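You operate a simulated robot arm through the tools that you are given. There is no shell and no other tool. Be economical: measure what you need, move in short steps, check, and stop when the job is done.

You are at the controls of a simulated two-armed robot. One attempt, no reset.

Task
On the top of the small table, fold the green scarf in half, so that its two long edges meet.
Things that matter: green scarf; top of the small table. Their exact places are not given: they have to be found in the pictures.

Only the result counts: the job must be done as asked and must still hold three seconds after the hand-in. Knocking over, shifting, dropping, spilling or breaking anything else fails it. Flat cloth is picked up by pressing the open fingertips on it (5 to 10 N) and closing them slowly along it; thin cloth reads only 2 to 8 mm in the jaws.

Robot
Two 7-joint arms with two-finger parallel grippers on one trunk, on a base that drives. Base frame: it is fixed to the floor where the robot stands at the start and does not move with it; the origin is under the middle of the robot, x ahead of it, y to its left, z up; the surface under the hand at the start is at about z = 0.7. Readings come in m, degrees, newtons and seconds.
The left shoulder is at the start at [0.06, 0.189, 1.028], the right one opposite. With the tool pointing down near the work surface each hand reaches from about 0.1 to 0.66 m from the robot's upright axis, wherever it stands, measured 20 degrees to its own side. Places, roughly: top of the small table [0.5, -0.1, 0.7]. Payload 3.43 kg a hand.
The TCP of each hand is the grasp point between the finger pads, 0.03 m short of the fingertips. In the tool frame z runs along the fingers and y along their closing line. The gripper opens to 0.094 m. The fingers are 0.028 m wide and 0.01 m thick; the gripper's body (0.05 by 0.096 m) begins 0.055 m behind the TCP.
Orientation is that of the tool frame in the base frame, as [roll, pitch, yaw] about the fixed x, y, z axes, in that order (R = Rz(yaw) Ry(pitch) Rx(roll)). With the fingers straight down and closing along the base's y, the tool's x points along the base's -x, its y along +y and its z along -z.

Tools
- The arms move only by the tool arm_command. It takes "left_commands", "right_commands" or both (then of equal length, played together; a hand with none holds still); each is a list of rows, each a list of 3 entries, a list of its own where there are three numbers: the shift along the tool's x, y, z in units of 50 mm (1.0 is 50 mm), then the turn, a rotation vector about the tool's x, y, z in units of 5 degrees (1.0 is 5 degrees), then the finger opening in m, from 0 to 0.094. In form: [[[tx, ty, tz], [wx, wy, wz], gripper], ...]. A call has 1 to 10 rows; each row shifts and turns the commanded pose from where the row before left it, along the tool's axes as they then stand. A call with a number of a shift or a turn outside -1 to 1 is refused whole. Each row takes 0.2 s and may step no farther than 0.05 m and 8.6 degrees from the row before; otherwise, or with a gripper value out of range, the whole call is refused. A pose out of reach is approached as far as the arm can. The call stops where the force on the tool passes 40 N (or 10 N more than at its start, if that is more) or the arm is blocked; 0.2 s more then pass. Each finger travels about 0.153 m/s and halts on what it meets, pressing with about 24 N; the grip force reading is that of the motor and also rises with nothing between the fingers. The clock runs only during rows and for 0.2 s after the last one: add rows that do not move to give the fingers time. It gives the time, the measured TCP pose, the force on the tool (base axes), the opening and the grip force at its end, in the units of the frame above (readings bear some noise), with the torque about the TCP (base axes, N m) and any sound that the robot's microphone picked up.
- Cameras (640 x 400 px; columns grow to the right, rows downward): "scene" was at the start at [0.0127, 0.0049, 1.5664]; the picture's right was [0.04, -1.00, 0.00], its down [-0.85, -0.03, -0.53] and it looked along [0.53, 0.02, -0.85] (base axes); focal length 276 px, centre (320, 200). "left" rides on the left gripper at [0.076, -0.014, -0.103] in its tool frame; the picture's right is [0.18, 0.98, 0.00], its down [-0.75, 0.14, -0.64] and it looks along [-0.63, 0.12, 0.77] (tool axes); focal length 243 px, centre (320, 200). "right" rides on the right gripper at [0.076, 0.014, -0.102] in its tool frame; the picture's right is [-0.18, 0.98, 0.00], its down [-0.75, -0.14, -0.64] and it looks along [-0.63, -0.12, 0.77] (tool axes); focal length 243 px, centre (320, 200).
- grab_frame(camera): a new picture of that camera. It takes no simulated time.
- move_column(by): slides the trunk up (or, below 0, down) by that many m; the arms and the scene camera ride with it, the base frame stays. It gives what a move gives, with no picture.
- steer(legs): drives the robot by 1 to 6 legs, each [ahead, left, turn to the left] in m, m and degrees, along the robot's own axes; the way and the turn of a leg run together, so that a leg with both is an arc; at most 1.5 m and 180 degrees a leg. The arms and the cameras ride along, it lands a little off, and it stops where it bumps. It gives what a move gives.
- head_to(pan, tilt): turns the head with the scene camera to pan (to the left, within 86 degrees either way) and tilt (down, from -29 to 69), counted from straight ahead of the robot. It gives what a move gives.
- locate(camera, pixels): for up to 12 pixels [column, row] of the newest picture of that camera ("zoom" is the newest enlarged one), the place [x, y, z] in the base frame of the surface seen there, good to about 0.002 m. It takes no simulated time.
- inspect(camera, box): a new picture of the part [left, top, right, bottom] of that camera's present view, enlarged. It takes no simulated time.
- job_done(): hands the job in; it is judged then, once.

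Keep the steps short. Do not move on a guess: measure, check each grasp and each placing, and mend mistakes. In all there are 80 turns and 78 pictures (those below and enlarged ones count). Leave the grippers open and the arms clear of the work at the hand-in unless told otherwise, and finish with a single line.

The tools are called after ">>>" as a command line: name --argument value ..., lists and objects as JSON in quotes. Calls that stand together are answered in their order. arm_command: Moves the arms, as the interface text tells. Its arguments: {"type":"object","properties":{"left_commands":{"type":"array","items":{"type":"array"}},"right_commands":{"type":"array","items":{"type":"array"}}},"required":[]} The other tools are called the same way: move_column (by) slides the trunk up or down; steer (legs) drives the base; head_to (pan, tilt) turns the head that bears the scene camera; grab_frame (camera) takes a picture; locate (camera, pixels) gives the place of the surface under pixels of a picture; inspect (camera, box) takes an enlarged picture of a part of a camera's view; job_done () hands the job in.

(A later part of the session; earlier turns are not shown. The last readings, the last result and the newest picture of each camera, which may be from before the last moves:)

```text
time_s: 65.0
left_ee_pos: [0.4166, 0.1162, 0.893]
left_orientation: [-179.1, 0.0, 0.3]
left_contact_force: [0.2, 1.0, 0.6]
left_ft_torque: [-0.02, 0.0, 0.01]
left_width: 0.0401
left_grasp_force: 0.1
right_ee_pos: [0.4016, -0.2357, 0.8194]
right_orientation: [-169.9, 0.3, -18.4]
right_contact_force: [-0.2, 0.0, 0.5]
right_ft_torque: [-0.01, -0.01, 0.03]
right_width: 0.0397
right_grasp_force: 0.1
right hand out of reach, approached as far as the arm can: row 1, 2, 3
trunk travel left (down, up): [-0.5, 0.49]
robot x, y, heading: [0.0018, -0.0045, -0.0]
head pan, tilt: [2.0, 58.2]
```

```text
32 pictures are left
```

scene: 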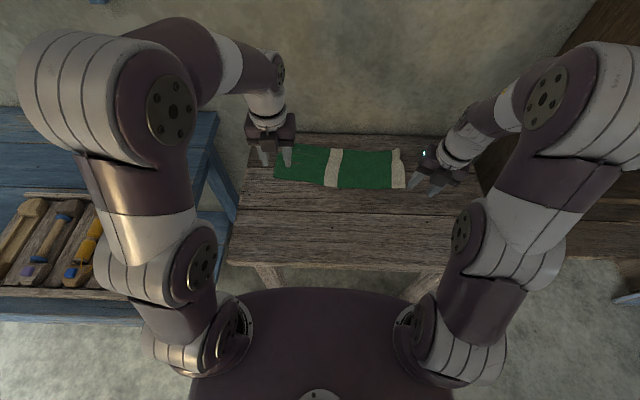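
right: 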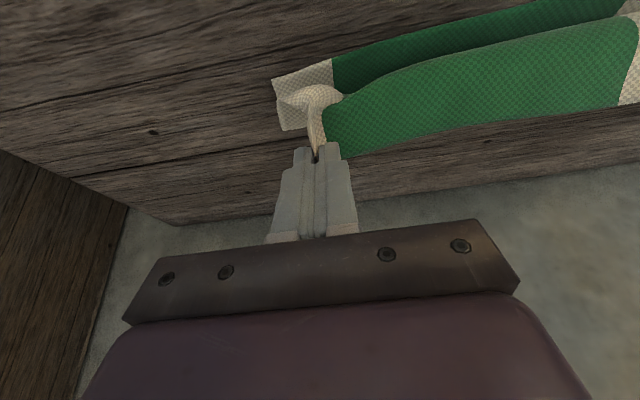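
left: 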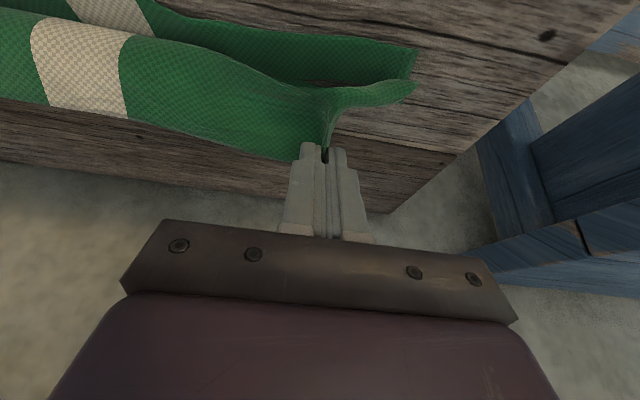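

The right arm is against a wrist limit in this roll. I'll unwind its roll by 50°, and test whether the left can actually travel forward in its rolled pose.

>>> arm_command --left_commands '[[[0.6, 0, 0], [0, 0, 0], 0.04], [[0.6, 0, 0], [0, 0, 0], 0.04], [[0.6, 0, 0], [0, 0, 0], 0.04], [[0.6, 0, 0], [0, 0, 0], 0.04], [[0, 0, 0], [0, 0, 0], 0.04], [[0, 0, 0], [0, 0, 0], 0.04], [[0, 0, 0], [0, 0, 0], 0.04], [[0, 0, 0], [0, 0, 0], 0.04], [[0, 0, 0], [0, 0, 0], 0.04], [[0, 0, 0], [0, 0, 0], 0.04]]' --right_commands '[[[0, 0, -0.3], [0, 0, 1], 0.04], [[0, 0, -0.3], [0, 0, 1], 0.04], [[0, 0, -0.3], [0, 0, 1], 0.04], [[0, 0, 0], [0, 0, 1], 0.04], [[0, 0, 0], [0, 0, 1], 0.04], [[0, 0, 0], [0, 0, 1], 0.04], [[0, 0, 0], [0, 0, 1], 0.04], [[0, 0, 0], [0, 0, 1], 0.04], [[0, 0, 0], [0, 0, 1], 0.04], [[0, 0, 0], [0, 0, 1], 0.04]]'

```text
time_s: 67.2
left_ee_pos: [0.5027, 0.1211, 0.8409]
left_orientation: [-179.0, -0.1, 0.3]
left_contact_force: [1.7, -0.1, -0.1]
left_ft_torque: [0.02, 0.0, 0.0]
left_width: 0.0398
left_grasp_force: 0.1
left hand out of reach, approached as far as the arm can: row 1, 2, 3, 4
right_ee_pos: [0.3891, -0.2382, 0.8348]
right_orientation: [-173.4, 8.1, -68.1]
right_contact_force: [0.2, 0.2, 0.6]
right_ft_torque: [0.02, -0.03, -0.02]
right_width: 0.0401
right_grasp_force: 0.0
right hand out of reach, approached as far as the arm can: row 1, 2, 3, 4, 5
trunk travel left (down, up): [-0.5, 0.49]
robot x, y, heading: [0.0009, -0.0027, -0.1]
head pan, tilt: [2.0, 58.2]
```

In the rolled pose the hands can't reach the far edge, so I drop that idea. Both hands go back to the original roll (camera on the robot side). There, 50–55° of tilt is reachable with the trunk low, which is double what I had before.

>>> arm_command --left_commands '[[[0, 0, 0], [0, 0, -1], 0.04], [[0, 0, 0], [0, 0, -1], 0.04], [[0, 0, 0], [0, 0, -1], 0.04], [[0, 0, 0], [0, 0, -1], 0.04], [[0, 0, 0], [0, 0, -1], 0.04], [[0, 0, 0], [0, 0, -1], 0.04], [[0, 0, 0], [0, 0, -1], 0.04], [[0, 0, 0], [0, 0, -1], 0.04], [[0, 0, 0], [0, 0, -1], 0.04], [[0, 0, 0], [0, 0, -1], 0.04]]' --right_commands '[[[0, 0, 0], [0, 0, 1], 0.04], [[0, 0, 0], [0, 0, 1], 0.04], [[0, 0, 0], [0, 0, 1], 0.04], [[0, 0, 0], [0, 0, 1], 0.04], [[0, 0, 0], [0, 0, 1], 0.04], [[0, 0, 0], [0, 0, 1], 0.04], [[0, 0, 0], [0, 0, 1], 0.04], [[0, 0, 0], [0, 0, 1], 0.04], [[0, 0, 0], [0, 0, 1], 0.04], [[0, 0, 0], [0, 0, 1], 0.04]]'

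>>> arm_command --left_commands '[[[0, 0, 0], [0, 0, -1], 0.04], [[0, 0, 0], [0, 0, -1], 0.04], [[0, 0, 0], [0, 0, -1], 0.04], [[0, 0, 0], [0, 0, -1], 0.04], [[0, 0, 0], [0, 0, -1], 0.04], [[0, 0, 0], [0, 0, -1], 0.04], [[0, 0, 0], [0, 0, -1], 0.04], [[0, 0, 0], [0, 0, -1], 0.04], [[0, 0, 0], [0, 0, -1], 0.04], [[0, 0, 0], [0, 0, -1], 0.04]]' --right_commands '[[[0, 0, 0], [0, 0, 1], 0.04], [[0, 0, 0], [0, 0, 1], 0.04], [[0, 0, 0], [0, 0, 1], 0.04], [[0, 0, 0], [0, 0, 1], 0.04], [[0, 0, 0], [0, 0, 1], 0.04], [[0, 0, 0], [0, 0, 1], 0.04], [[0, 0, 0], [0, 0, 1], 0.04], [[0, 0, 0], [0, 0, 1], 0.04], [[0, 0, 0], [0, 0, 1], 0.04], [[0, 0, 0], [0, 0, 1], 0.04]]'

>>> arm_command --left_commands '[[[0, 0, 0], [0, 0, -1], 0.04], [[0, 0, 0], [0, 0, -1], 0.04], [[0, 0, 0], [0, 0, -1], 0.04], [[0, 0, 0], [0, 0, -1], 0.04], [[0, 0, 0], [0, 0, -1], 0.04], [[0, 0, 0], [0, 0, -1], 0.04], [[0, 0, 0], [0, 0, -1], 0.04], [[0, 0, 0], [0, 0, -1], 0.04], [[0, 0, 0], [0, 0, -1], 0.04], [[0, 0, 0], [0, 0, -1], 0.04]]'

```text
time_s: 69.4
left_ee_pos: [0.5032, 0.1214, 0.8424]
left_orientation: [-179.5, -0.6, 50.4]
left_contact_force: [0.2, 0.2, -0.5]
left_ft_torque: [-0.01, 0.01, 0.03]
left_width: 0.04
left_grasp_force: 0.0
right_ee_pos: [0.3877, -0.2378, 0.8325]
right_orientation: [177.7, 10.3, -118.6]
right_contact_force: [-0.3, 0.3, 0.7]
right_ft_torque: [0.0, 0.0, 0.01]
right_width: 0.0399
right_grasp_force: 0.1
trunk travel left (down, up): [-0.5, 0.49]
robot x, y, heading: [0.0002, -0.0021, 0.2]
head pan, tilt: [2.0, 58.2]
```

```text
time_s: 71.6
left_ee_pos: [0.5028, 0.123, 0.8434]
left_orientation: [179.7, -0.8, 100.4]
left_contact_force: [0.2, 1.9, 0.5]
left_ft_torque: [0.01, 0.0, 0.01]
left_width: 0.0399
left_grasp_force: 0.1
right_ee_pos: [0.3882, -0.2367, 0.8343]
right_orientation: [170.8, 4.9, -168.9]
right_contact_force: [0.3, -0.1, -0.3]
right_ft_torque: [0.0, 0.01, 0.01]
right_width: 0.0398
right_grasp_force: 0.0
trunk travel left (down, up): [-0.5, 0.49]
robot x, y, heading: [-0.003, -0.0011, -0.0]
head pan, tilt: [2.0, 58.2]
```

```text
time_s: 73.8
left_ee_pos: [0.5045, 0.1241, 0.8412]
left_orientation: [179.2, -0.4, 150.4]
left_contact_force: [-0.6, 0.0, 0.3]
left_ft_torque: [0.01, -0.01, -0.01]
left_width: 0.0402
left_grasp_force: 0.1
right_ee_pos: [0.3887, -0.2377, 0.8335]
right_orientation: [170.9, 5.0, -168.8]
right_contact_force: [0.5, 0.6, 0.2]
right_ft_torque: [-0.02, 0.06, -0.02]
right_width: 0.04
right_grasp_force: 0.1
trunk travel left (down, up): [-0.5, 0.49]
robot x, y, heading: [0.001, 0.0004, 0.1]
head pan, tilt: [2.0, 58.2]
```

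>>> arm_command --left_commands '[[[0, 0, 0], [0, 0, -1], 0.04], [[0, 0, 0], [0, 0, -1], 0.04], [[0, 0, 0], [0, 0, -1], 0.04], [[0, 0, 0], [0, 0, -1], 0.04], [[0, 0, 0], [0, 0, -1], 0.04], [[0, 0, 0], [0, 0, -0.92], 0.04]]' --right_commands '[[[0, 0, 0], [0, 1, 0], 0.04], [[0, 0, 0], [-1, 0, 0], 0.04], [[0, 0, 0], [-0.82, 0, 0], 0.04], [[0, 0, 0], [0, 0, 1], 0.04], [[0, 0, 0], [0, 0, 1], 0.04], [[0, 0, 0], [0, 0, 0.24], 0.04]]'

```text
time_s: 75.2
left_ee_pos: [0.504, 0.1234, 0.8411]
left_orientation: [179.1, 0.1, 179.9]
left_contact_force: [0.7, 0.2, 0.6]
left_ft_torque: [-0.04, -0.01, -0.02]
left_width: 0.0399
left_grasp_force: 0.2
right_ee_pos: [0.3817, -0.228, 0.8174]
right_orientation: [162.3, -3.7, -178.6]
right_contact_force: [-0.2, 0.2, -0.3]
right_ft_torque: [0.01, 0.0, -0.02]
right_width: 0.0398
right_grasp_force: 0.0
right hand out of reach, approached as far as the arm can: row 1
trunk travel left (down, up): [-0.5, 0.49]
robot x, y, heading: [-0.0032, 0.0035, -0.1]
head pan, tilt: [2.0, 58.2]
```

>>> arm_command --left_commands '[[[-0.5, 0, 0], [0, 0, 0], 0.04], [[-0.5, 0, 0], [0, 0, 0], 0.04], [[-0.5, 0, 0], [0, 0, 0], 0.04], [[-0.5, 0, 0], [0, 0, 0], 0.04], [[0, 0, 0.5], [0, 0, 0], 0.04], [[0, 0, 0.5], [0, 0, 0], 0.04], [[0, 0, 0], [0, 0, 0], 0.04], [[0, 0, 0], [0, 0, 0], 0.04], [[0, 0, 0], [0, 0, 0], 0.04]]' --right_commands '[[[0, 0, 0], [1, 0, 0], 0.04], [[0, 0, 0], [1, 0, 0], 0.04], [[0, 0, 0], [1, 0, 0], 0.04], [[0, 0, 0], [0.54, -0.74, 0.28], 0.04], [[-0.88, 0.11, 0], [0, 0, 0], 0.04], [[-0.88, 0.11, 0], [0, 0, 0], 0.04], [[-0.88, 0.11, 0], [0, 0, 0], 0.04], [[-0.88, 0.11, 0], [0, 0, 0], 0.04], [[-0.8, 0.11, 0.5], [0, 0, 0], 0.04]]'

>>> grab_frame --camera "left"

>>> grab_frame --camera "right"

```text
time_s: 77.2
left_ee_pos: [0.5516, 0.1311, 0.7424]
left_orientation: [179.1, 0.0, 179.9]
left_contact_force: [0.5, -0.3, 0.0]
left_ft_torque: [0.01, 0.0, 0.0]
left_width: 0.04
left_grasp_force: 0.2
left hand out of reach, approached as far as the arm can: row 1, 2, 3, 4
right_ee_pos: [0.5597, -0.1846, 0.7524]
right_orientation: [167.4, 0.6, 179.0]
right_contact_force: [0.9, 0.9, 0.3]
right_ft_torque: [0.01, 0.03, 0.02]
right_width: 0.0402
right_grasp_force: 0.1
right hand out of reach, approached as far as the arm can: row 2, 3, 4, 5, 6, 7, 8, 9
trunk travel left (down, up): [-0.5, 0.49]
robot x, y, heading: [-0.0004, 0.0005, -0.1]
head pan, tilt: [2.0, 58.2]
```

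```text
31 pictures are left
```

left: 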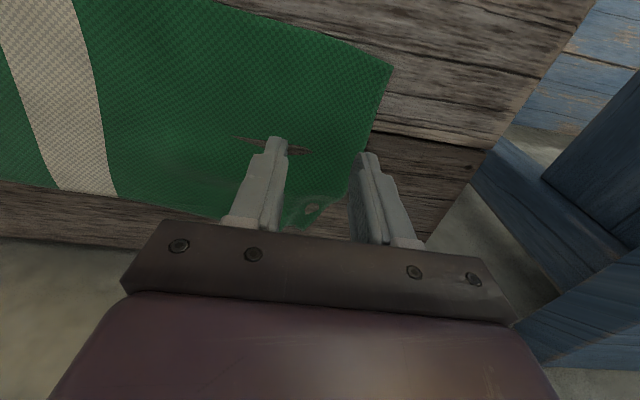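

```text
30 pictures are left
```

right: 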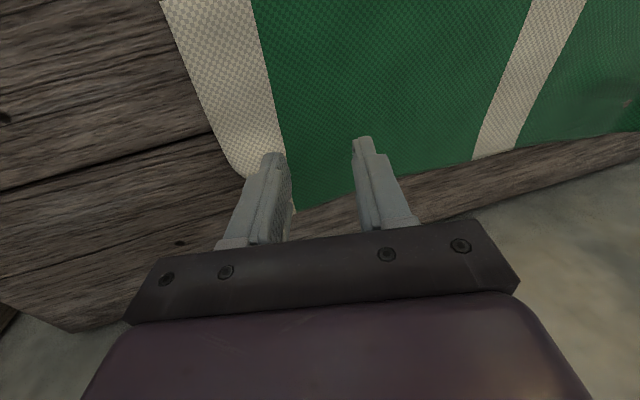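

Low trunk favours forward tilt but limits a vertical reach outward. So I'll grasp with the trunk high, then lower it in small steps while holding. I raise the trunk back 0.2 m and straighten the right hand.

>>> move_column --by 0.2

>>> arm_command --left_commands '[[[0, 0, 0], [0.18, 0, 0], 0.04], [[-0.5, -0.07, 0.4], [0, 0, 0], 0.04], [[-0.5, -0.07, 0.8], [0, 0, 0], 0.04], [[-0.5, -0.08, 0.8], [0, 0, 0], 0.04], [[0, 0, 0.8], [0, 0, 0], 0.04]]' --right_commands '[[[0, 0, 0], [1, 0, 0], 0.04], [[0, 0, 0], [1, 0, 0], 0.04], [[-0.4, -0.15, 0.8], [0.54, -0.1, -0.1], 0.04], [[-0.4, -0.15, 0.8], [0, 0, 0], 0.04], [[-0.3, 0, 0.8], [0, 0, 0], 0.04]]'

```text
time_s: 79.3
left_ee_pos: [0.5481, 0.1305, 0.9431]
left_orientation: [179.2, 0.0, 179.9]
left_contact_force: [0.1, -0.1, -0.7]
left_ft_torque: [-0.04, 0.03, 0.04]
left_width: 0.0401
left_grasp_force: 0.0
right_ee_pos: [0.5577, -0.1845, 0.9516]
right_orientation: [167.5, 0.6, 179.1]
right_contact_force: [-0.9, 0.3, -0.3]
right_ft_torque: [-0.01, 0.0, -0.01]
right_width: 0.0401
right_grasp_force: 0.0
trunk travel left (down, up): [-0.7, 0.29]
robot x, y, heading: [0.0005, -0.0003, -0.1]
head pan, tilt: [2.0, 58.2]
```

```text
time_s: 80.5
left_ee_pos: [0.6173, 0.1186, 0.799]
left_orientation: [180.0, -0.2, 179.8]
left_contact_force: [0.6, -0.3, -0.1]
left_ft_torque: [-0.02, 0.02, -0.01]
left_width: 0.0401
left_grasp_force: 0.0
left hand out of reach, approached as far as the arm can: row 4
right_ee_pos: [0.5852, -0.1769, 0.8198]
right_orientation: [169.4, 1.7, 179.3]
right_contact_force: [-0.5, -0.4, 0.6]
right_ft_torque: [0.0, 0.04, -0.01]
right_width: 0.0402
right_grasp_force: 0.1
right hand out of reach, approached as far as the arm can: row 1, 2, 3, 4, 5
trunk travel left (down, up): [-0.7, 0.29]
robot x, y, heading: [0.0002, 0.0021, -0.2]
head pan, tilt: [2.0, 58.2]
```

>>> arm_command --left_commands '[[[0, 0, 0], [0, 0, 0], 0.04], [[0, 0, 0], [0, 0, 0], 0.04], [[0, 0, 0], [0, 0, 0], 0.04], [[0, 0, 0], [0, 0, 0], 0.04], [[-0.1, 0, 0.6], [0, 0, 0], 0.04], [[-0.1, 0, 0], [0, 0, 0], 0.04]]' --right_commands '[[[0.4, 0, 0.4], [0.5, 0, 0], 0.04], [[0.4, 0, 0], [0.5, 0, 0], 0.04], [[0, 0, 0], [0.5, 0, 0], 0.04], [[0, 0, 0], [0.6, 0, 0], 0.04], [[-0.4, -0.2, 0], [0, 0, 0], 0.04], [[-0.4, -0.2, 0], [0, 0, 0], 0.04]]'

>>> grab_frame --camera "scene"

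```text
time_s: 81.9
left_ee_pos: [0.6186, 0.1212, 0.7727]
left_orientation: [180.0, 0.1, 179.9]
left_contact_force: [-1.1, 0.0, 0.4]
left_ft_torque: [0.01, -0.02, 0.0]
left_width: 0.0399
left_grasp_force: 0.1
left hand out of reach, approached as far as the arm can: row 6
right_ee_pos: [0.5706, -0.1829, 0.8001]
right_orientation: [170.6, 1.7, 179.0]
right_contact_force: [-0.3, -0.4, -0.6]
right_ft_torque: [-0.01, -0.02, -0.01]
right_width: 0.0401
right_grasp_force: 0.2
right hand out of reach, approached as far as the arm can: row 1, 2, 4, 5, 6
trunk travel left (down, up): [-0.7, 0.29]
robot x, y, heading: [-0.0009, -0.0005, -0.0]
head pan, tilt: [2.0, 58.2]
```

```text
29 pictures are left
```

scene: 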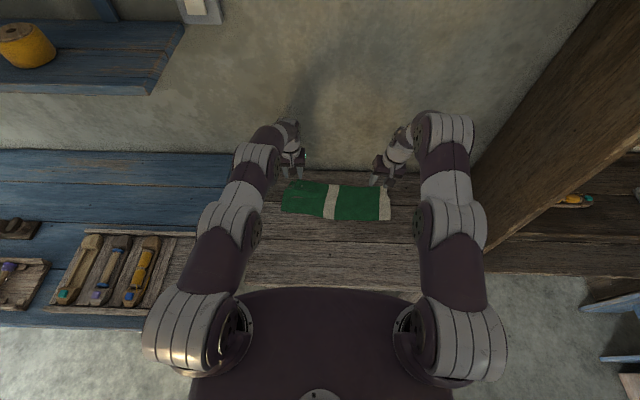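

Better idea that needs no tilting: pinch the scarf on its **centre line** at both ends (fingers closing along x, which worked well), lift it so the two halves hang down with the long edges meeting at the bottom, then lay the doubled scarf down sideways. I'll back off a little and turn the hands to close along x again.

>>> arm_command --left_commands '[[[0.4, 0, -0.6], [0, 0, 1], 0.04], [[0.4, 0, -0.6], [0, 0, 1], 0.04], [[0.4, 0, -0.6], [0, 0, 1], 0.04], [[0, 0, 0], [0, 0, 1], 0.04], [[0, 0, 0], [0, 0, 1], 0.04], [[0, 0, 0], [0, 0, 1], 0.04], [[0, 0, 0], [0, 0, 1], 0.04], [[0, 0, 0], [0, 0, 1], 0.04], [[0, 0, 0], [0, 0, 1], 0.04], [[0, 0, 0], [0, 0, 1], 0.04]]' --right_commands '[[[0.4, 0, -0.4], [0, 0, -1], 0.04], [[0.4, 0, -0.4], [0, 0, -1], 0.04], [[0.4, 0, -0.4], [0, 0, -1], 0.04], [[0, 0, 0], [0, 0, -1], 0.04], [[0, 0, 0], [0, 0, -1], 0.04], [[0, 0, 0], [0, 0, -1], 0.04], [[0, 0, 0], [0, 0, -1], 0.04], [[0, 0, 0], [0, 0, -1], 0.04], [[0, 0, 0], [0, 0, -1], 0.04], [[0, 0, 0], [0, 0, -1], 0.04]]'

>>> arm_command --left_commands '[[[0, 0, 0], [0, 0, 1], 0.04], [[0, 0, 0], [0, 0, 1], 0.04], [[0, 0, 0], [0, 0, 1], 0.04], [[0, 0, 0], [0, 0, 1], 0.04], [[0, 0, 0], [0, 0, 1], 0.04], [[0, 0, 0], [0, 0, 1], 0.04], [[0, 0, 0], [0, 0, 1], 0.04], [[0, 0, 0], [0, 0, 1], 0.04]]' --right_commands '[[[0, 0, 0], [0, 0, -1], 0.04], [[0, 0, 0], [0, 0, -1], 0.04], [[0, 0, 0], [0, 0, -1], 0.04], [[0, 0, 0], [0, 0, -1], 0.04], [[0, 0, 0], [0, 0, -1], 0.04], [[0, 0, 0], [0, 0, -1], 0.04], [[0, 0, 0], [0, 0, -1], 0.04], [[0, 0, 0], [0, 0, -1], 0.04]]'

>>> inspect --camera "scene" --box '[240, 150, 450, 280]'

```text
time_s: 84.1
left_ee_pos: [0.5583, 0.126, 0.8622]
left_orientation: [179.8, 0.1, 129.8]
left_contact_force: [-0.1, -0.1, 0.6]
left_ft_torque: [0.0, -0.03, 0.01]
left_width: 0.0401
left_grasp_force: 0.1
right_ee_pos: [0.5081, -0.1978, 0.8565]
right_orientation: [175.3, 8.1, -130.9]
right_contact_force: [-0.3, 0.0, -0.2]
right_ft_torque: [-0.01, 0.02, 0.02]
right_width: 0.0404
right_grasp_force: 0.1
trunk travel left (down, up): [-0.7, 0.29]
robot x, y, heading: [-0.001, 0.001, 0.2]
head pan, tilt: [2.0, 58.2]
```

```text
time_s: 85.9
left_ee_pos: [0.5581, 0.1273, 0.8626]
left_orientation: [179.8, 0.0, 89.8]
left_contact_force: [0.9, -0.3, -0.3]
left_ft_torque: [-0.03, 0.01, -0.01]
left_width: 0.0395
left_grasp_force: 0.0
right_ee_pos: [0.5072, -0.1951, 0.856]
right_orientation: [-178.4, 9.3, -90.6]
right_contact_force: [0.5, 0.7, -0.5]
right_ft_torque: [-0.01, -0.03, 0.01]
right_width: 0.0401
right_grasp_force: 0.0
trunk travel left (down, up): [-0.7, 0.29]
robot x, y, heading: [-0.0003, -0.0011, 0.1]
head pan, tilt: [2.0, 58.2]
```

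```text
3.05 times, centred on (345, 215) of scene
```

zoom: 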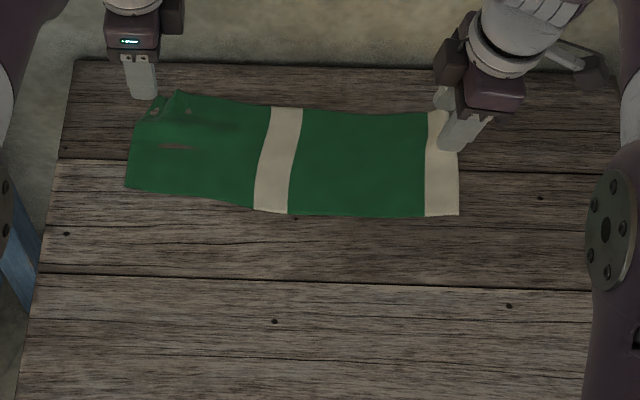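

I straighten the right hand's remaining tilt and look at both ends with the hand cameras.

>>> arm_command --right_commands '[[[0, 0, 0], [0, 1, 0], 0.04], [[0, 0, 0], [0, 0.86, 0], 0.04], [[0, 0, 0], [0, 0, 0], 0.04]]'

>>> grab_frame --camera "left"

>>> grab_frame --camera "right"

```text
time_s: 86.7
left_ee_pos: [0.5579, 0.1273, 0.8622]
left_orientation: [-180.0, 0.0, 89.8]
left_contact_force: [-0.6, -0.2, -0.1]
left_ft_torque: [-0.06, 0.0, -0.01]
left_width: 0.0398
left_grasp_force: 0.1
right_ee_pos: [0.5063, -0.1965, 0.855]
right_orientation: [-178.4, 8.1, -90.8]
right_contact_force: [0.2, -0.1, -0.6]
right_ft_torque: [0.02, 0.02, 0.0]
right_width: 0.0399
right_grasp_force: 0.1
right hand out of reach, approached as far as the arm can: row 1, 2
trunk travel left (down, up): [-0.7, 0.29]
robot x, y, heading: [0.0007, -0.0009, 0.0]
head pan, tilt: [2.0, 58.2]
```

```text
27 pictures are left
```

left: 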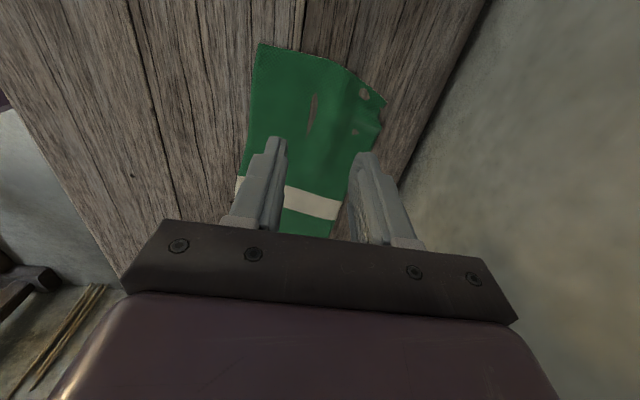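

```text
26 pictures are left
```

right: 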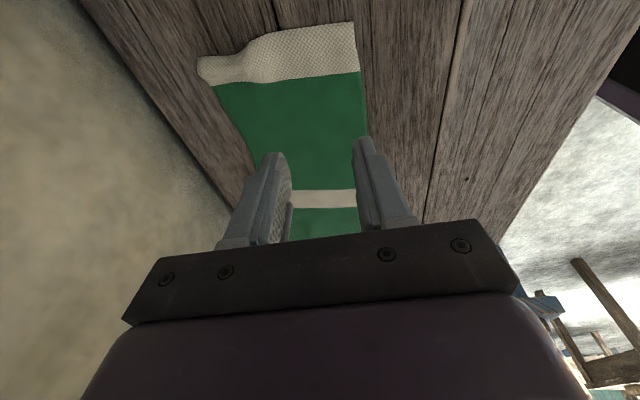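

The right hand still has an 8° lean, limited by its present arm posture. I'll pull it back to its starting place and straighten it there.

>>> arm_command --right_commands '[[[0, 0.8, -0.1], [0, 0, 0], 0.04], [[0, 0.8, -0.1], [0, 0, 0], 0.04], [[0, 0.8, 0], [0, 0, 0], 0.04], [[0, 0.6, 0], [0, 0, 0], 0.04], [[0, 0, 0], [0, 0.8, 0], 0.04], [[0, 0, 0], [0, 0.8, 0], 0.04], [[0, 0, 0], [0.3, 0, 0], 0.04]]'

```text
time_s: 88.3
left_ee_pos: [0.5573, 0.1277, 0.8626]
left_orientation: [179.9, 0.1, 89.8]
left_contact_force: [0.3, 0.2, -0.3]
left_ft_torque: [-0.03, 0.0, 0.04]
left_width: 0.0399
left_grasp_force: 0.0
right_ee_pos: [0.3555, -0.1943, 0.8614]
right_orientation: [-176.9, 0.1, -91.0]
right_contact_force: [0.0, -0.5, 0.1]
right_ft_torque: [-0.03, 0.01, 0.0]
right_width: 0.0402
right_grasp_force: 0.0
trunk travel left (down, up): [-0.7, 0.29]
robot x, y, heading: [0.002, -0.0003, 0.1]
head pan, tilt: [2.0, 58.2]
```

>>> locate --camera "left" --pixels '[[258, 45], [383, 103], [251, 100], [380, 122], [366, 92], [313, 110], [345, 72], [358, 152]]'

>>> locate --camera "right" --pixels '[[354, 22], [198, 60], [360, 72], [203, 82], [230, 118], [364, 125], [253, 42], [214, 84]]'

>>> arm_command --right_commands '[[[0, 0, 0], [-0.62, 0, -0.2], 0.04], [[0, -0.75, 0.1], [0, 0, 0], 0.04], [[0, -0.75, 0.1], [0, 0, 0], 0.04], [[0, -0.75, 0.2], [0, 0, 0], 0.04], [[0, -0.75, 0.2], [0, 0, 0], 0.04], [[0, -0.75, 0.4], [0, 0, 0], 0.04]]'

```text
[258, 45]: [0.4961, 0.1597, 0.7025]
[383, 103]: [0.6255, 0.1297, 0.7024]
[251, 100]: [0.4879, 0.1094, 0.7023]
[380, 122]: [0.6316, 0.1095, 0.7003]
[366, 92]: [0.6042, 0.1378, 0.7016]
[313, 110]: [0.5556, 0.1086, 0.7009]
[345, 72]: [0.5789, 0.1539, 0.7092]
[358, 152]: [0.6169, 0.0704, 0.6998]
```

```text
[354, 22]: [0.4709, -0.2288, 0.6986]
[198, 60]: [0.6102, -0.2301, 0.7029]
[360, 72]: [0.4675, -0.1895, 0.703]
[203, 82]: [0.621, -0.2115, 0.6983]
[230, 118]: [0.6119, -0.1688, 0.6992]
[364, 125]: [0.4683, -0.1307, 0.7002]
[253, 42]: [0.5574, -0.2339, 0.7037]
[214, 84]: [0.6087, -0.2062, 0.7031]
```

```text
time_s: 89.7
left_ee_pos: [0.5586, 0.1268, 0.8609]
left_orientation: [-179.8, 0.0, 90.0]
left_contact_force: [0.6, -0.1, 0.0]
left_ft_torque: [0.02, -0.01, 0.0]
left_width: 0.0398
left_grasp_force: 0.1
right_ee_pos: [0.5178, -0.1956, 0.7899]
right_orientation: [179.7, -0.3, -89.2]
right_contact_force: [0.4, 2.3, 0.4]
right_ft_torque: [-0.12, 0.02, -0.01]
right_width: 0.0399
right_grasp_force: 0.1
right hand out of reach, approached as far as the arm can: row 1, 2, 3, 4, 5
trunk travel left (down, up): [-0.7, 0.29]
robot x, y, heading: [-0.0015, 0.0022, -0.1]
head pan, tilt: [2.0, 58.2]
```

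Targets on the centre line: left (0.5645, 0.14), right (0.5415, −0.212). I'll move both there, about 3 cm above the cloth.

>>> arm_command --left_commands '[[[0.13, 0.06, 0.6], [0, 0, 0], 0.04], [[0.13, 0.06, 0.6], [0, 0, 0], 0.04], [[0, 0, 0.7], [0, 0, 0], 0.04], [[0, 0, 0], [0, 0, 0], 0.04]]' --right_commands '[[[0.17, -0.24, 0], [0, 0, 0], 0.04], [[0.17, -0.24, 0], [0, 0, 0], 0.04], [[0, 0, 0.5], [0, 0, 0], 0.04], [[0, 0, 0], [0, 0, 0], 0.04]]'

>>> grab_frame --camera "left"

>>> grab_frame --camera "right"

```text
time_s: 90.7
left_ee_pos: [0.5646, 0.1406, 0.768]
left_orientation: [179.9, 0.0, 89.9]
left_contact_force: [-0.9, 0.0, 0.1]
left_ft_torque: [-0.01, -0.01, -0.02]
left_width: 0.0402
left_grasp_force: 0.2
right_ee_pos: [0.5395, -0.2119, 0.7677]
right_orientation: [-179.8, 0.2, -90.0]
right_contact_force: [-0.9, 0.7, 0.8]
right_ft_torque: [0.02, -0.02, -0.04]
right_width: 0.04
right_grasp_force: 0.1
trunk travel left (down, up): [-0.7, 0.29]
robot x, y, heading: [0.0017, 0.0018, 0.3]
head pan, tilt: [2.0, 58.2]
```

```text
25 pictures are left
```

left: 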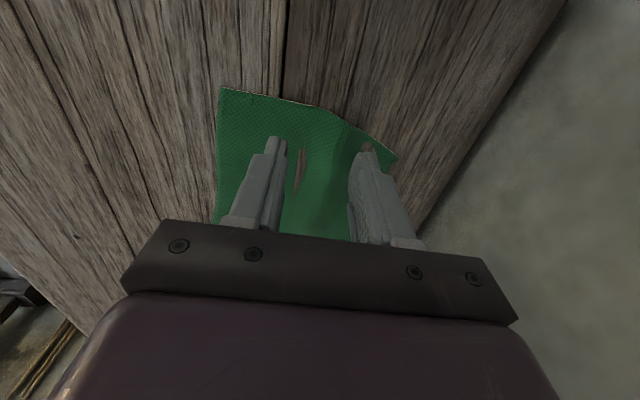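

```text
24 pictures are left
```

right: 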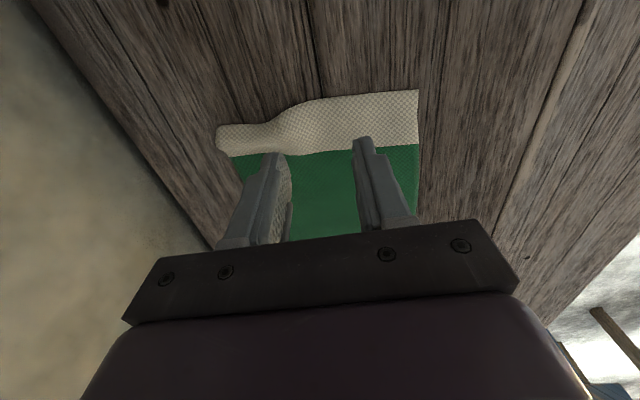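

Both are centred. I descend to near contact.

>>> arm_command --left_commands '[[[0, 0, 0.4], [0, 0, 0], 0.04], [[0, 0, 0.3], [0, 0, 0], 0.04], [[0, 0, 0.03], [0, 0, 0], 0.04], [[0, 0, 0], [0, 0, 0], 0.04]]' --right_commands '[[[0, 0.0, 0.4], [0, 0, 0], 0.04], [[0, 0, 0.3], [0, 0, 0], 0.04], [[0, 0, 0.03], [0, 0, 0], 0.04], [[0, 0, 0], [0, 0, 0], 0.04]]'

```text
time_s: 91.7
left_ee_pos: [0.5629, 0.1401, 0.731]
left_orientation: [179.8, 0.0, 89.9]
left_contact_force: [1.0, 0.4, 3.9]
left_ft_torque: [0.03, -0.01, -0.04]
left_width: 0.0394
left_grasp_force: 0.1
right_ee_pos: [0.5378, -0.2112, 0.7315]
right_orientation: [-179.8, 0.1, -90.0]
right_contact_force: [1.4, -2.6, 9.5]
right_ft_torque: [-0.11, 0.06, 0.01]
right_width: 0.04
right_grasp_force: 0.1
trunk travel left (down, up): [-0.7, 0.29]
robot x, y, heading: [0.0015, -0.0014, 0.1]
head pan, tilt: [2.0, 58.2]
```

The right presses at 9.5 N and the left at 4 N. I'll add 0.4 mm on the left, then close slowly on both.

>>> arm_command --left_commands '[[[0, 0, 0.009], [0, 0, 0], 0.04], [[0, 0, 0], [0, 0, 0], 0.04]]'

>>> arm_command --left_commands '[[[0, 0, 0], [0, 0, 0], 0.036], [[0, 0, 0], [0, 0, 0], 0.032], [[0, 0, 0], [0, 0, 0], 0.028], [[0, 0, 0], [0, 0, 0], 0.024], [[0, 0, 0], [0, 0, 0], 0.02], [[0, 0, 0], [0, 0, 0], 0.016]]' --right_commands '[[[0, 0, 0], [0, 0, 0], 0.036], [[0, 0, 0], [0, 0, 0], 0.032], [[0, 0, 0], [0, 0, 0], 0.028], [[0, 0, 0], [0, 0, 0], 0.024], [[0, 0, 0], [0, 0, 0], 0.02], [[0, 0, 0], [0, 0, 0], 0.016]]'

>>> grab_frame --camera "left"

>>> grab_frame --camera "right"

```text
time_s: 92.3
left_ee_pos: [0.564, 0.1396, 0.731]
left_orientation: [179.8, 0.0, 89.9]
left_contact_force: [0.0, 1.8, 8.8]
left_ft_torque: [0.08, 0.14, -0.03]
left_width: 0.0399
left_grasp_force: 0.1
right_ee_pos: [0.5393, -0.2114, 0.7308]
right_orientation: [-179.8, 0.1, -90.1]
right_contact_force: [2.4, -1.2, 9.5]
right_ft_torque: [-0.13, 0.02, 0.02]
right_width: 0.0397
right_grasp_force: 0.1
trunk travel left (down, up): [-0.7, 0.29]
robot x, y, heading: [-0.0018, -0.0021, -0.1]
head pan, tilt: [2.0, 58.2]
```

```text
time_s: 93.7
left_ee_pos: [0.5643, 0.1396, 0.7315]
left_orientation: [179.7, 0.0, 89.9]
left_contact_force: [1.1, -0.5, 10.8]
left_ft_torque: [-0.01, 0.04, 0.02]
left_width: 0.0152
left_grasp_force: 0.1
right_ee_pos: [0.5384, -0.2121, 0.7314]
right_orientation: [180.0, 0.2, -90.0]
right_contact_force: [0.0, 2.1, 9.8]
right_ft_torque: [-0.04, 0.08, 0.02]
right_width: 0.0167
right_grasp_force: 1.0
trunk travel left (down, up): [-0.7, 0.29]
robot x, y, heading: [-0.0011, 0.0019, 0.1]
head pan, tilt: [2.0, 58.2]
```

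```text
23 pictures are left
```

left: 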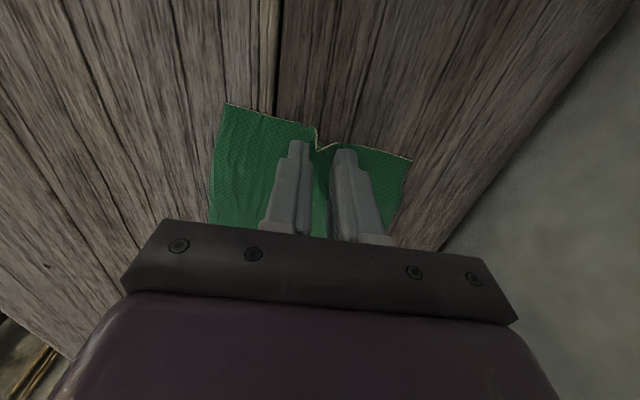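

```text
22 pictures are left
```

right: 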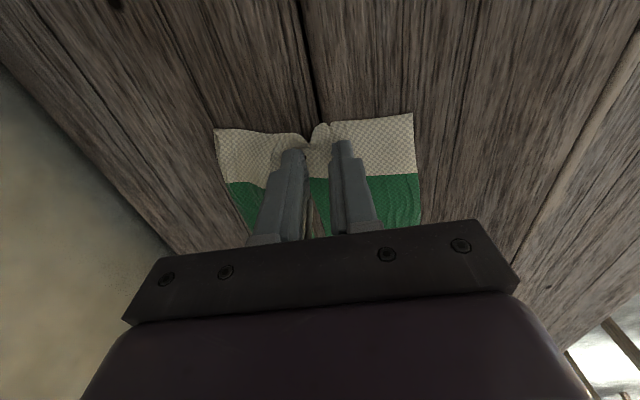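

Ridges have formed on the centre line at both ends, with near-equal cloth on either side. I'll finish closing.

>>> arm_command --left_commands '[[[0, 0, 0], [0, 0, 0], 0.012], [[0, 0, 0], [0, 0, 0], 0.008], [[0, 0, 0], [0, 0, 0], 0.004], [[0, 0, 0], [0, 0, 0], 0.0], [[0, 0, 0], [0, 0, 0], 0.0]]' --right_commands '[[[0, 0, 0], [0, 0, 0], 0.012], [[0, 0, 0], [0, 0, 0], 0.008], [[0, 0, 0], [0, 0, 0], 0.004], [[0, 0, 0], [0, 0, 0], 0.0], [[0, 0, 0], [0, 0, 0], 0.0]]'

>>> grab_frame --camera "left"

>>> grab_frame --camera "right"

```text
time_s: 94.9
left_ee_pos: [0.5634, 0.1397, 0.7313]
left_orientation: [179.8, 0.1, 89.9]
left_contact_force: [-0.8, -3.6, 10.8]
left_ft_torque: [-0.1, 0.08, -0.01]
left_width: 0.0022
left_grasp_force: 23.8
right_ee_pos: [0.5383, -0.2111, 0.7306]
right_orientation: [-180.0, 0.1, -90.1]
right_contact_force: [0.5, 3.5, 9.3]
right_ft_torque: [0.05, -0.02, 0.03]
right_width: 0.002
right_grasp_force: 23.8
trunk travel left (down, up): [-0.7, 0.29]
robot x, y, heading: [-0.0016, 0.0011, -0.1]
head pan, tilt: [2.0, 58.2]
```

```text
21 pictures are left
```

left: 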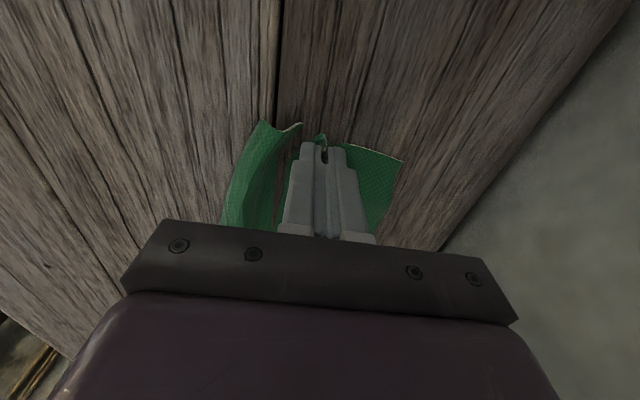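

```text
20 pictures are left
```

right: 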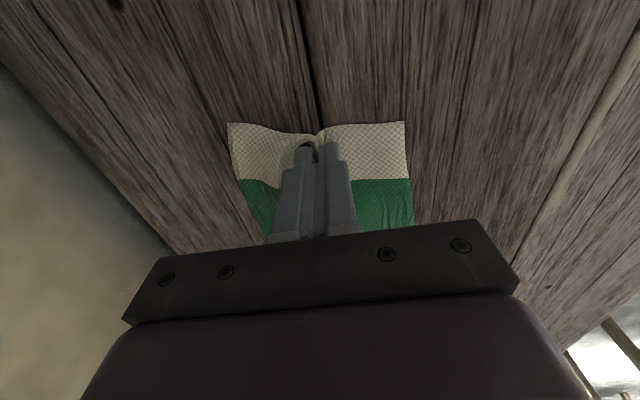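

Both hold (2.2 and 2.0 mm). I'll lift straight up 8 cm and check how the halves hang.

>>> arm_command --left_commands '[[[0, 0, -0.2], [0, 0, 0], 0.0], [[0, 0, -0.28], [0, 0, 0], 0.0], [[0, 0, -0.28], [0, 0, 0], 0.0], [[0, 0, -0.28], [0, 0, 0], 0.0], [[0, 0, -0.28], [0, 0, 0], 0.0], [[0, 0, -0.28], [0, 0, 0], 0.0], [[0, 0, 0], [0, 0, 0], 0.0], [[0, 0, 0], [0, 0, 0], 0.0]]' --right_commands '[[[0, 0, -0.2], [0, 0, 0], 0.0], [[0, 0, -0.28], [0, 0, 0], 0.0], [[0, 0, -0.28], [0, 0, 0], 0.0], [[0, 0, -0.28], [0, 0, 0], 0.0], [[0, 0, -0.28], [0, 0, 0], 0.0], [[0, 0, -0.28], [0, 0, 0], 0.0], [[0, 0, 0], [0, 0, 0], 0.0], [[0, 0, 0], [0, 0, 0], 0.0]]'

>>> grab_frame --camera "left"

>>> inspect --camera "scene" --box '[240, 130, 450, 260]'

```text
time_s: 96.7
left_ee_pos: [0.564, 0.1396, 0.8104]
left_orientation: [-179.9, 0.0, 90.0]
left_contact_force: [0.3, -3.2, -0.3]
left_ft_torque: [-0.06, 0.02, -0.02]
left_width: 0.0024
left_grasp_force: 24.3
right_ee_pos: [0.5384, -0.2107, 0.8114]
right_orientation: [179.9, 0.1, -90.0]
right_contact_force: [1.5, 2.3, 0.1]
right_ft_torque: [0.07, 0.03, -0.02]
right_width: 0.0019
right_grasp_force: 24.0
trunk travel left (down, up): [-0.7, 0.29]
robot x, y, heading: [-0.0036, 0.0007, 0.3]
head pan, tilt: [2.0, 58.2]
```

```text
19 pictures are left
```

left: 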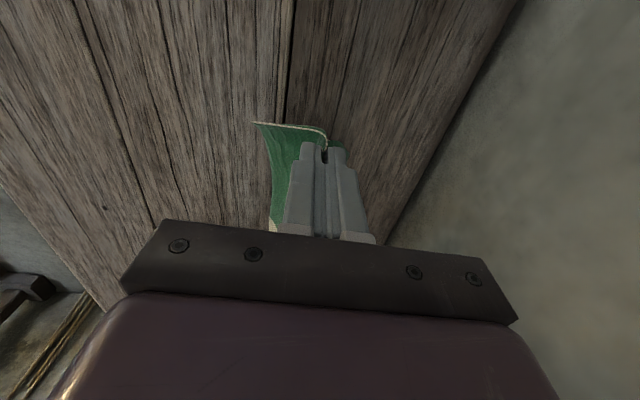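

```text
3.05 times, centred on (345, 195) of scene
```

zoom: 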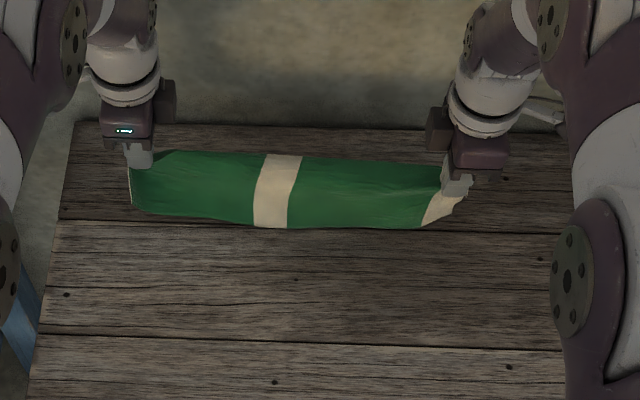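

The scarf hangs folded from the centre line. I'll measure the lower near edge and the crest.

>>> locate --camera "zoom" --pixels '[[200, 216], [270, 225], [350, 226], [415, 226], [150, 209], [280, 156], [350, 162], [270, 190]]'

>>> locate --camera "left" --pixels '[[256, 123], [295, 127], [322, 133], [342, 142], [270, 200]]'

```text
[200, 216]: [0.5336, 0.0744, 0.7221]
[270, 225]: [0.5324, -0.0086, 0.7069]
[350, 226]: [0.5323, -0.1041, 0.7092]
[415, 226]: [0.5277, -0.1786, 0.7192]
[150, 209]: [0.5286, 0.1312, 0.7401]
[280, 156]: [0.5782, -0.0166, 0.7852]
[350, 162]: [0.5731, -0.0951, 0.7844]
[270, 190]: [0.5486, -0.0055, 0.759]
```

```text
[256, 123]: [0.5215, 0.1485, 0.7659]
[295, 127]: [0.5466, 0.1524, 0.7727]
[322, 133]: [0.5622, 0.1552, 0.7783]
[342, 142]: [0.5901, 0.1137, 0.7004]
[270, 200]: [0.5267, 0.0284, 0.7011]
```

In the middle the near half leans toward the robot and the far half hangs under the crest. Laying it down while moving away from the robot (+x) fits this: the far half goes underneath and the near half on top. I'll first carry the hanging scarf ~9 cm toward the robot (clear of the table) and square it up, then lower it.

>>> arm_command --left_commands '[[[0, 0, -0.3], [0, 0, 0], 0.0], [[0, -0.42, 0], [0, 0, 0], 0.0], [[0, -0.42, 0], [0, 0, 0], 0.0], [[0, -0.42, 0], [0, 0, 0], 0.0], [[0, -0.42, 0], [0, 0, 0], 0.0], [[0, -0.42, 0], [0, 0, 0], 0.0], [[0, 0, 0.3], [0, 0, 0], 0.0], [[0, 0, 0], [0, 0, 0], 0.0], [[0, 0, 0], [0, 0, 0], 0.0]]' --right_commands '[[[0, 0, -0.3], [0, 0, 0], 0.0], [[0, 0.32, 0], [0, 0, 0], 0.0], [[0, 0.32, 0], [0, 0, 0], 0.0], [[0, 0.32, 0], [0, 0, 0], 0.0], [[0, 0.32, 0], [0, 0, 0], 0.0], [[0, 0.32, 0], [0, 0, 0], 0.0], [[0, 0, 0.3], [0, 0, 0], 0.0], [[0, 0, 0], [0, 0, 0], 0.0], [[0, 0, 0], [0, 0, 0], 0.0]]'

>>> grab_frame --camera "right"

>>> inspect --camera "scene" --box '[240, 150, 450, 280]'

```text
time_s: 98.7
left_ee_pos: [0.4592, 0.1401, 0.8089]
left_orientation: [-179.9, 0.1, 89.9]
left_contact_force: [0.5, -2.4, -0.2]
left_ft_torque: [-0.1, 0.01, -0.01]
left_width: 0.0024
left_grasp_force: 23.8
right_ee_pos: [0.4593, -0.211, 0.8099]
right_orientation: [179.9, 0.0, -90.1]
right_contact_force: [0.9, 1.8, -0.1]
right_ft_torque: [0.08, 0.0, -0.01]
right_width: 0.0022
right_grasp_force: 24.3
trunk travel left (down, up): [-0.7, 0.29]
robot x, y, heading: [-0.0025, 0.0012, 0.0]
head pan, tilt: [2.0, 58.2]
```

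```text
17 pictures are left
```

right: 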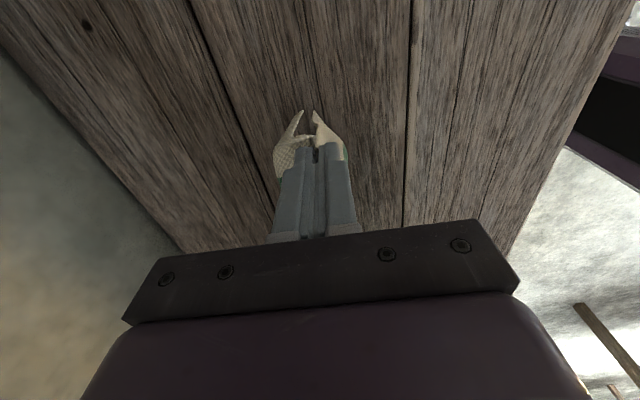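

```text
3.05 times, centred on (345, 215) of scene
```

zoom: 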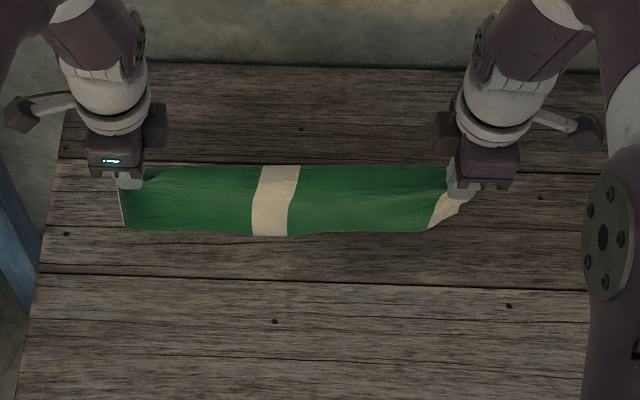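

It hangs well. I'll lower 2 cm, then move away (+x) while lowering gradually so the lower edges trail toward the robot.

>>> arm_command --left_commands '[[[0, 0, 0.3], [0, 0, 0], 0.0], [[0, 0.1, 0.2], [0, 0, 0], 0.0], [[0, 0.24, 0.13], [0, 0, 0], 0.0], [[0, 0.24, 0.13], [0, 0, 0], 0.0], [[0, 0.24, 0.13], [0, 0, 0], 0.0], [[0, 0.24, 0.13], [0, 0, 0], 0.0], [[0, 0, 0], [0, 0, 0], 0.0]]' --right_commands '[[[0, 0, 0.3], [0, 0, 0], 0.0], [[0, -0.1, 0.2], [0, 0, 0], 0.0], [[0, -0.24, 0.13], [0, 0, 0], 0.0], [[0, -0.24, 0.13], [0, 0, 0], 0.0], [[0, -0.24, 0.13], [0, 0, 0], 0.0], [[0, -0.24, 0.13], [0, 0, 0], 0.0], [[0, 0, 0], [0, 0, 0], 0.0]]'

>>> grab_frame --camera "right"

>>> inspect --camera "scene" --box '[240, 150, 450, 280]'

```text
time_s: 100.3
left_ee_pos: [0.5119, 0.1405, 0.759]
left_orientation: [179.9, 0.0, 89.8]
left_contact_force: [0.8, -1.2, -1.2]
left_ft_torque: [-0.07, 0.0, 0.02]
left_width: 0.0024
left_grasp_force: 23.7
right_ee_pos: [0.5102, -0.2111, 0.7593]
right_orientation: [180.0, 0.2, -90.0]
right_contact_force: [0.1, 2.6, -0.4]
right_ft_torque: [0.05, 0.02, 0.03]
right_width: 0.0022
right_grasp_force: 23.6
trunk travel left (down, up): [-0.7, 0.29]
robot x, y, heading: [-0.0005, -0.0023, -0.0]
head pan, tilt: [2.0, 58.2]
```

```text
15 pictures are left
```

right: 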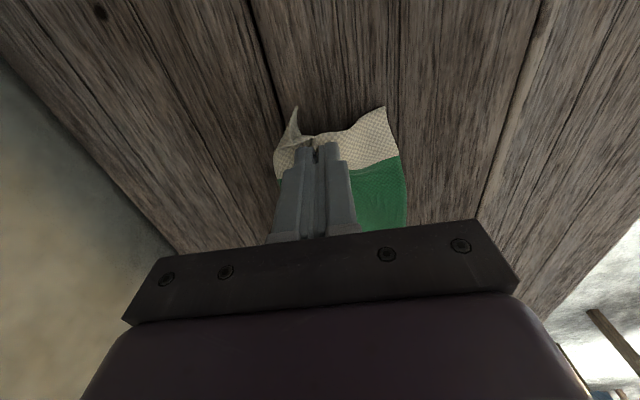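

```text
3.05 times, centred on (345, 215) of scene
```

zoom: 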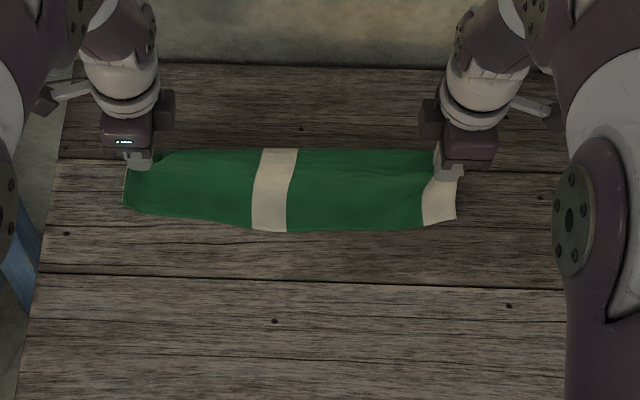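

The near half trails well, but at the right end the far half still sits ahead of the fingers because I lowered too much before moving. I'll lift again, go back to x ≈ 0.435, and redo it with the edges barely touching at the start.

>>> arm_command --left_commands '[[[0, 0, -0.6], [0, 0, 0], 0.0], [[0, 0, -0.6], [0, 0, 0], 0.0], [[0, -0.5, 0], [0, 0, 0], 0.0], [[0, -0.5, 0], [0, 0, 0], 0.0], [[0, -0.5, 0], [0, 0, 0], 0.0], [[0, 0, 0], [0, 0, 0], 0.0], [[0, 0, 0.27], [0, 0, 0], 0.0], [[0, 0, 0.27], [0, 0, 0], 0.0], [[0, 0, 0], [0, 0, 0], 0.0]]' --right_commands '[[[0, 0, -0.6], [0, 0, 0], 0.0], [[0, 0, -0.6], [0, 0, 0], 0.0], [[0, 0.5, 0], [0, 0, 0], 0.0], [[0, 0.5, 0], [0, 0, 0], 0.0], [[0, 0.5, 0], [0, 0, 0], 0.0], [[0, 0, 0], [0, 0, 0], 0.0], [[0, 0, 0.27], [0, 0, 0], 0.0], [[0, 0, 0.27], [0, 0, 0], 0.0], [[0, 0, 0], [0, 0, 0], 0.0]]'

>>> arm_command --left_commands '[[[0, 0.22, 0.04], [0, 0, 0], 0.0], [[0, 0.22, 0.06], [0, 0, 0], 0.0], [[0, 0.22, 0.08], [0, 0, 0], 0.0], [[0, 0.22, 0.1], [0, 0, 0], 0.0], [[0, 0.22, 0.12], [0, 0, 0], 0.0], [[0, 0.22, 0.12], [0, 0, 0], 0.0], [[0, 0.22, 0.12], [0, 0, 0], 0.0], [[0, 0.22, 0.12], [0, 0, 0], 0.0], [[0, 0, 0], [0, 0, 0], 0.0]]' --right_commands '[[[0, -0.22, 0.04], [0, 0, 0], 0.0], [[0, -0.22, 0.06], [0, 0, 0], 0.0], [[0, -0.22, 0.08], [0, 0, 0], 0.0], [[0, -0.22, 0.1], [0, 0, 0], 0.0], [[0, -0.22, 0.12], [0, 0, 0], 0.0], [[0, -0.22, 0.12], [0, 0, 0], 0.0], [[0, -0.22, 0.12], [0, 0, 0], 0.0], [[0, -0.22, 0.12], [0, 0, 0], 0.0], [[0, 0, 0], [0, 0, 0], 0.0]]'

>>> grab_frame --camera "right"

>>> grab_frame --camera "left"

```text
time_s: 102.3
left_ee_pos: [0.4371, 0.1403, 0.792]
left_orientation: [179.9, 0.0, 89.9]
left_contact_force: [0.6, -2.7, -0.2]
left_ft_torque: [-0.1, 0.0, -0.01]
left_width: 0.0025
left_grasp_force: 24.1
right_ee_pos: [0.4358, -0.2131, 0.7923]
right_orientation: [180.0, 0.1, -90.0]
right_contact_force: [-0.7, 3.1, -0.2]
right_ft_torque: [0.1, -0.01, 0.04]
right_width: 0.0022
right_grasp_force: 23.9
trunk travel left (down, up): [-0.7, 0.29]
robot x, y, heading: [0.003, -0.0022, 0.0]
head pan, tilt: [2.0, 58.2]
```

```text
time_s: 104.3
left_ee_pos: [0.525, 0.1411, 0.7551]
left_orientation: [179.8, 0.0, 89.9]
left_contact_force: [0.1, -3.1, -0.6]
left_ft_torque: [-0.12, -0.02, 0.02]
left_width: 0.0024
left_grasp_force: 23.9
right_ee_pos: [0.5245, -0.2114, 0.7533]
right_orientation: [-179.9, 0.1, -90.1]
right_contact_force: [-0.1, 3.7, -0.6]
right_ft_torque: [0.08, -0.03, 0.01]
right_width: 0.0023
right_grasp_force: 23.5
trunk travel left (down, up): [-0.7, 0.29]
robot x, y, heading: [0.0006, -0.0014, 0.2]
head pan, tilt: [2.0, 58.2]
```

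```text
13 pictures are left
```

right: 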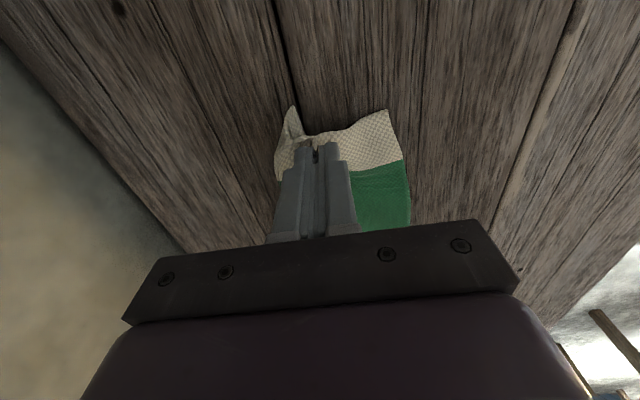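

```text
12 pictures are left
```

left: 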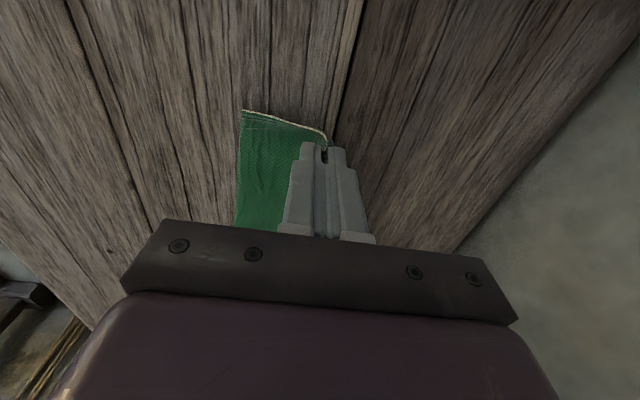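

The left end is ideal: both edges lie together trailing. At the right end part of the far half bulges ahead of the fingers, so I'll measure it.

>>> locate --camera "right" --pixels '[[292, 110], [284, 118], [278, 150], [277, 172], [300, 130], [320, 138], [387, 111], [402, 160]]'

>>> locate --camera "left" --pixels '[[243, 110], [246, 114], [320, 134], [236, 200], [280, 122]]'

```text
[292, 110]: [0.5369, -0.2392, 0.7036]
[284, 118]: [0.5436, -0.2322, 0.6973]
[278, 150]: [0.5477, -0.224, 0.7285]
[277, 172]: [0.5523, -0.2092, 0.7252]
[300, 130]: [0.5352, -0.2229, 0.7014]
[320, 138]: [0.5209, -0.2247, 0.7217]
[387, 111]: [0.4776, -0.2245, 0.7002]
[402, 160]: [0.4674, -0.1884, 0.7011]
```

```text
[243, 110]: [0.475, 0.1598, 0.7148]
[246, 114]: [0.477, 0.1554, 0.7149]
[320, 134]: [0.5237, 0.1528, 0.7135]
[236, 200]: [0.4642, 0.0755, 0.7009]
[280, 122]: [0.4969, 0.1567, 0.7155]
```

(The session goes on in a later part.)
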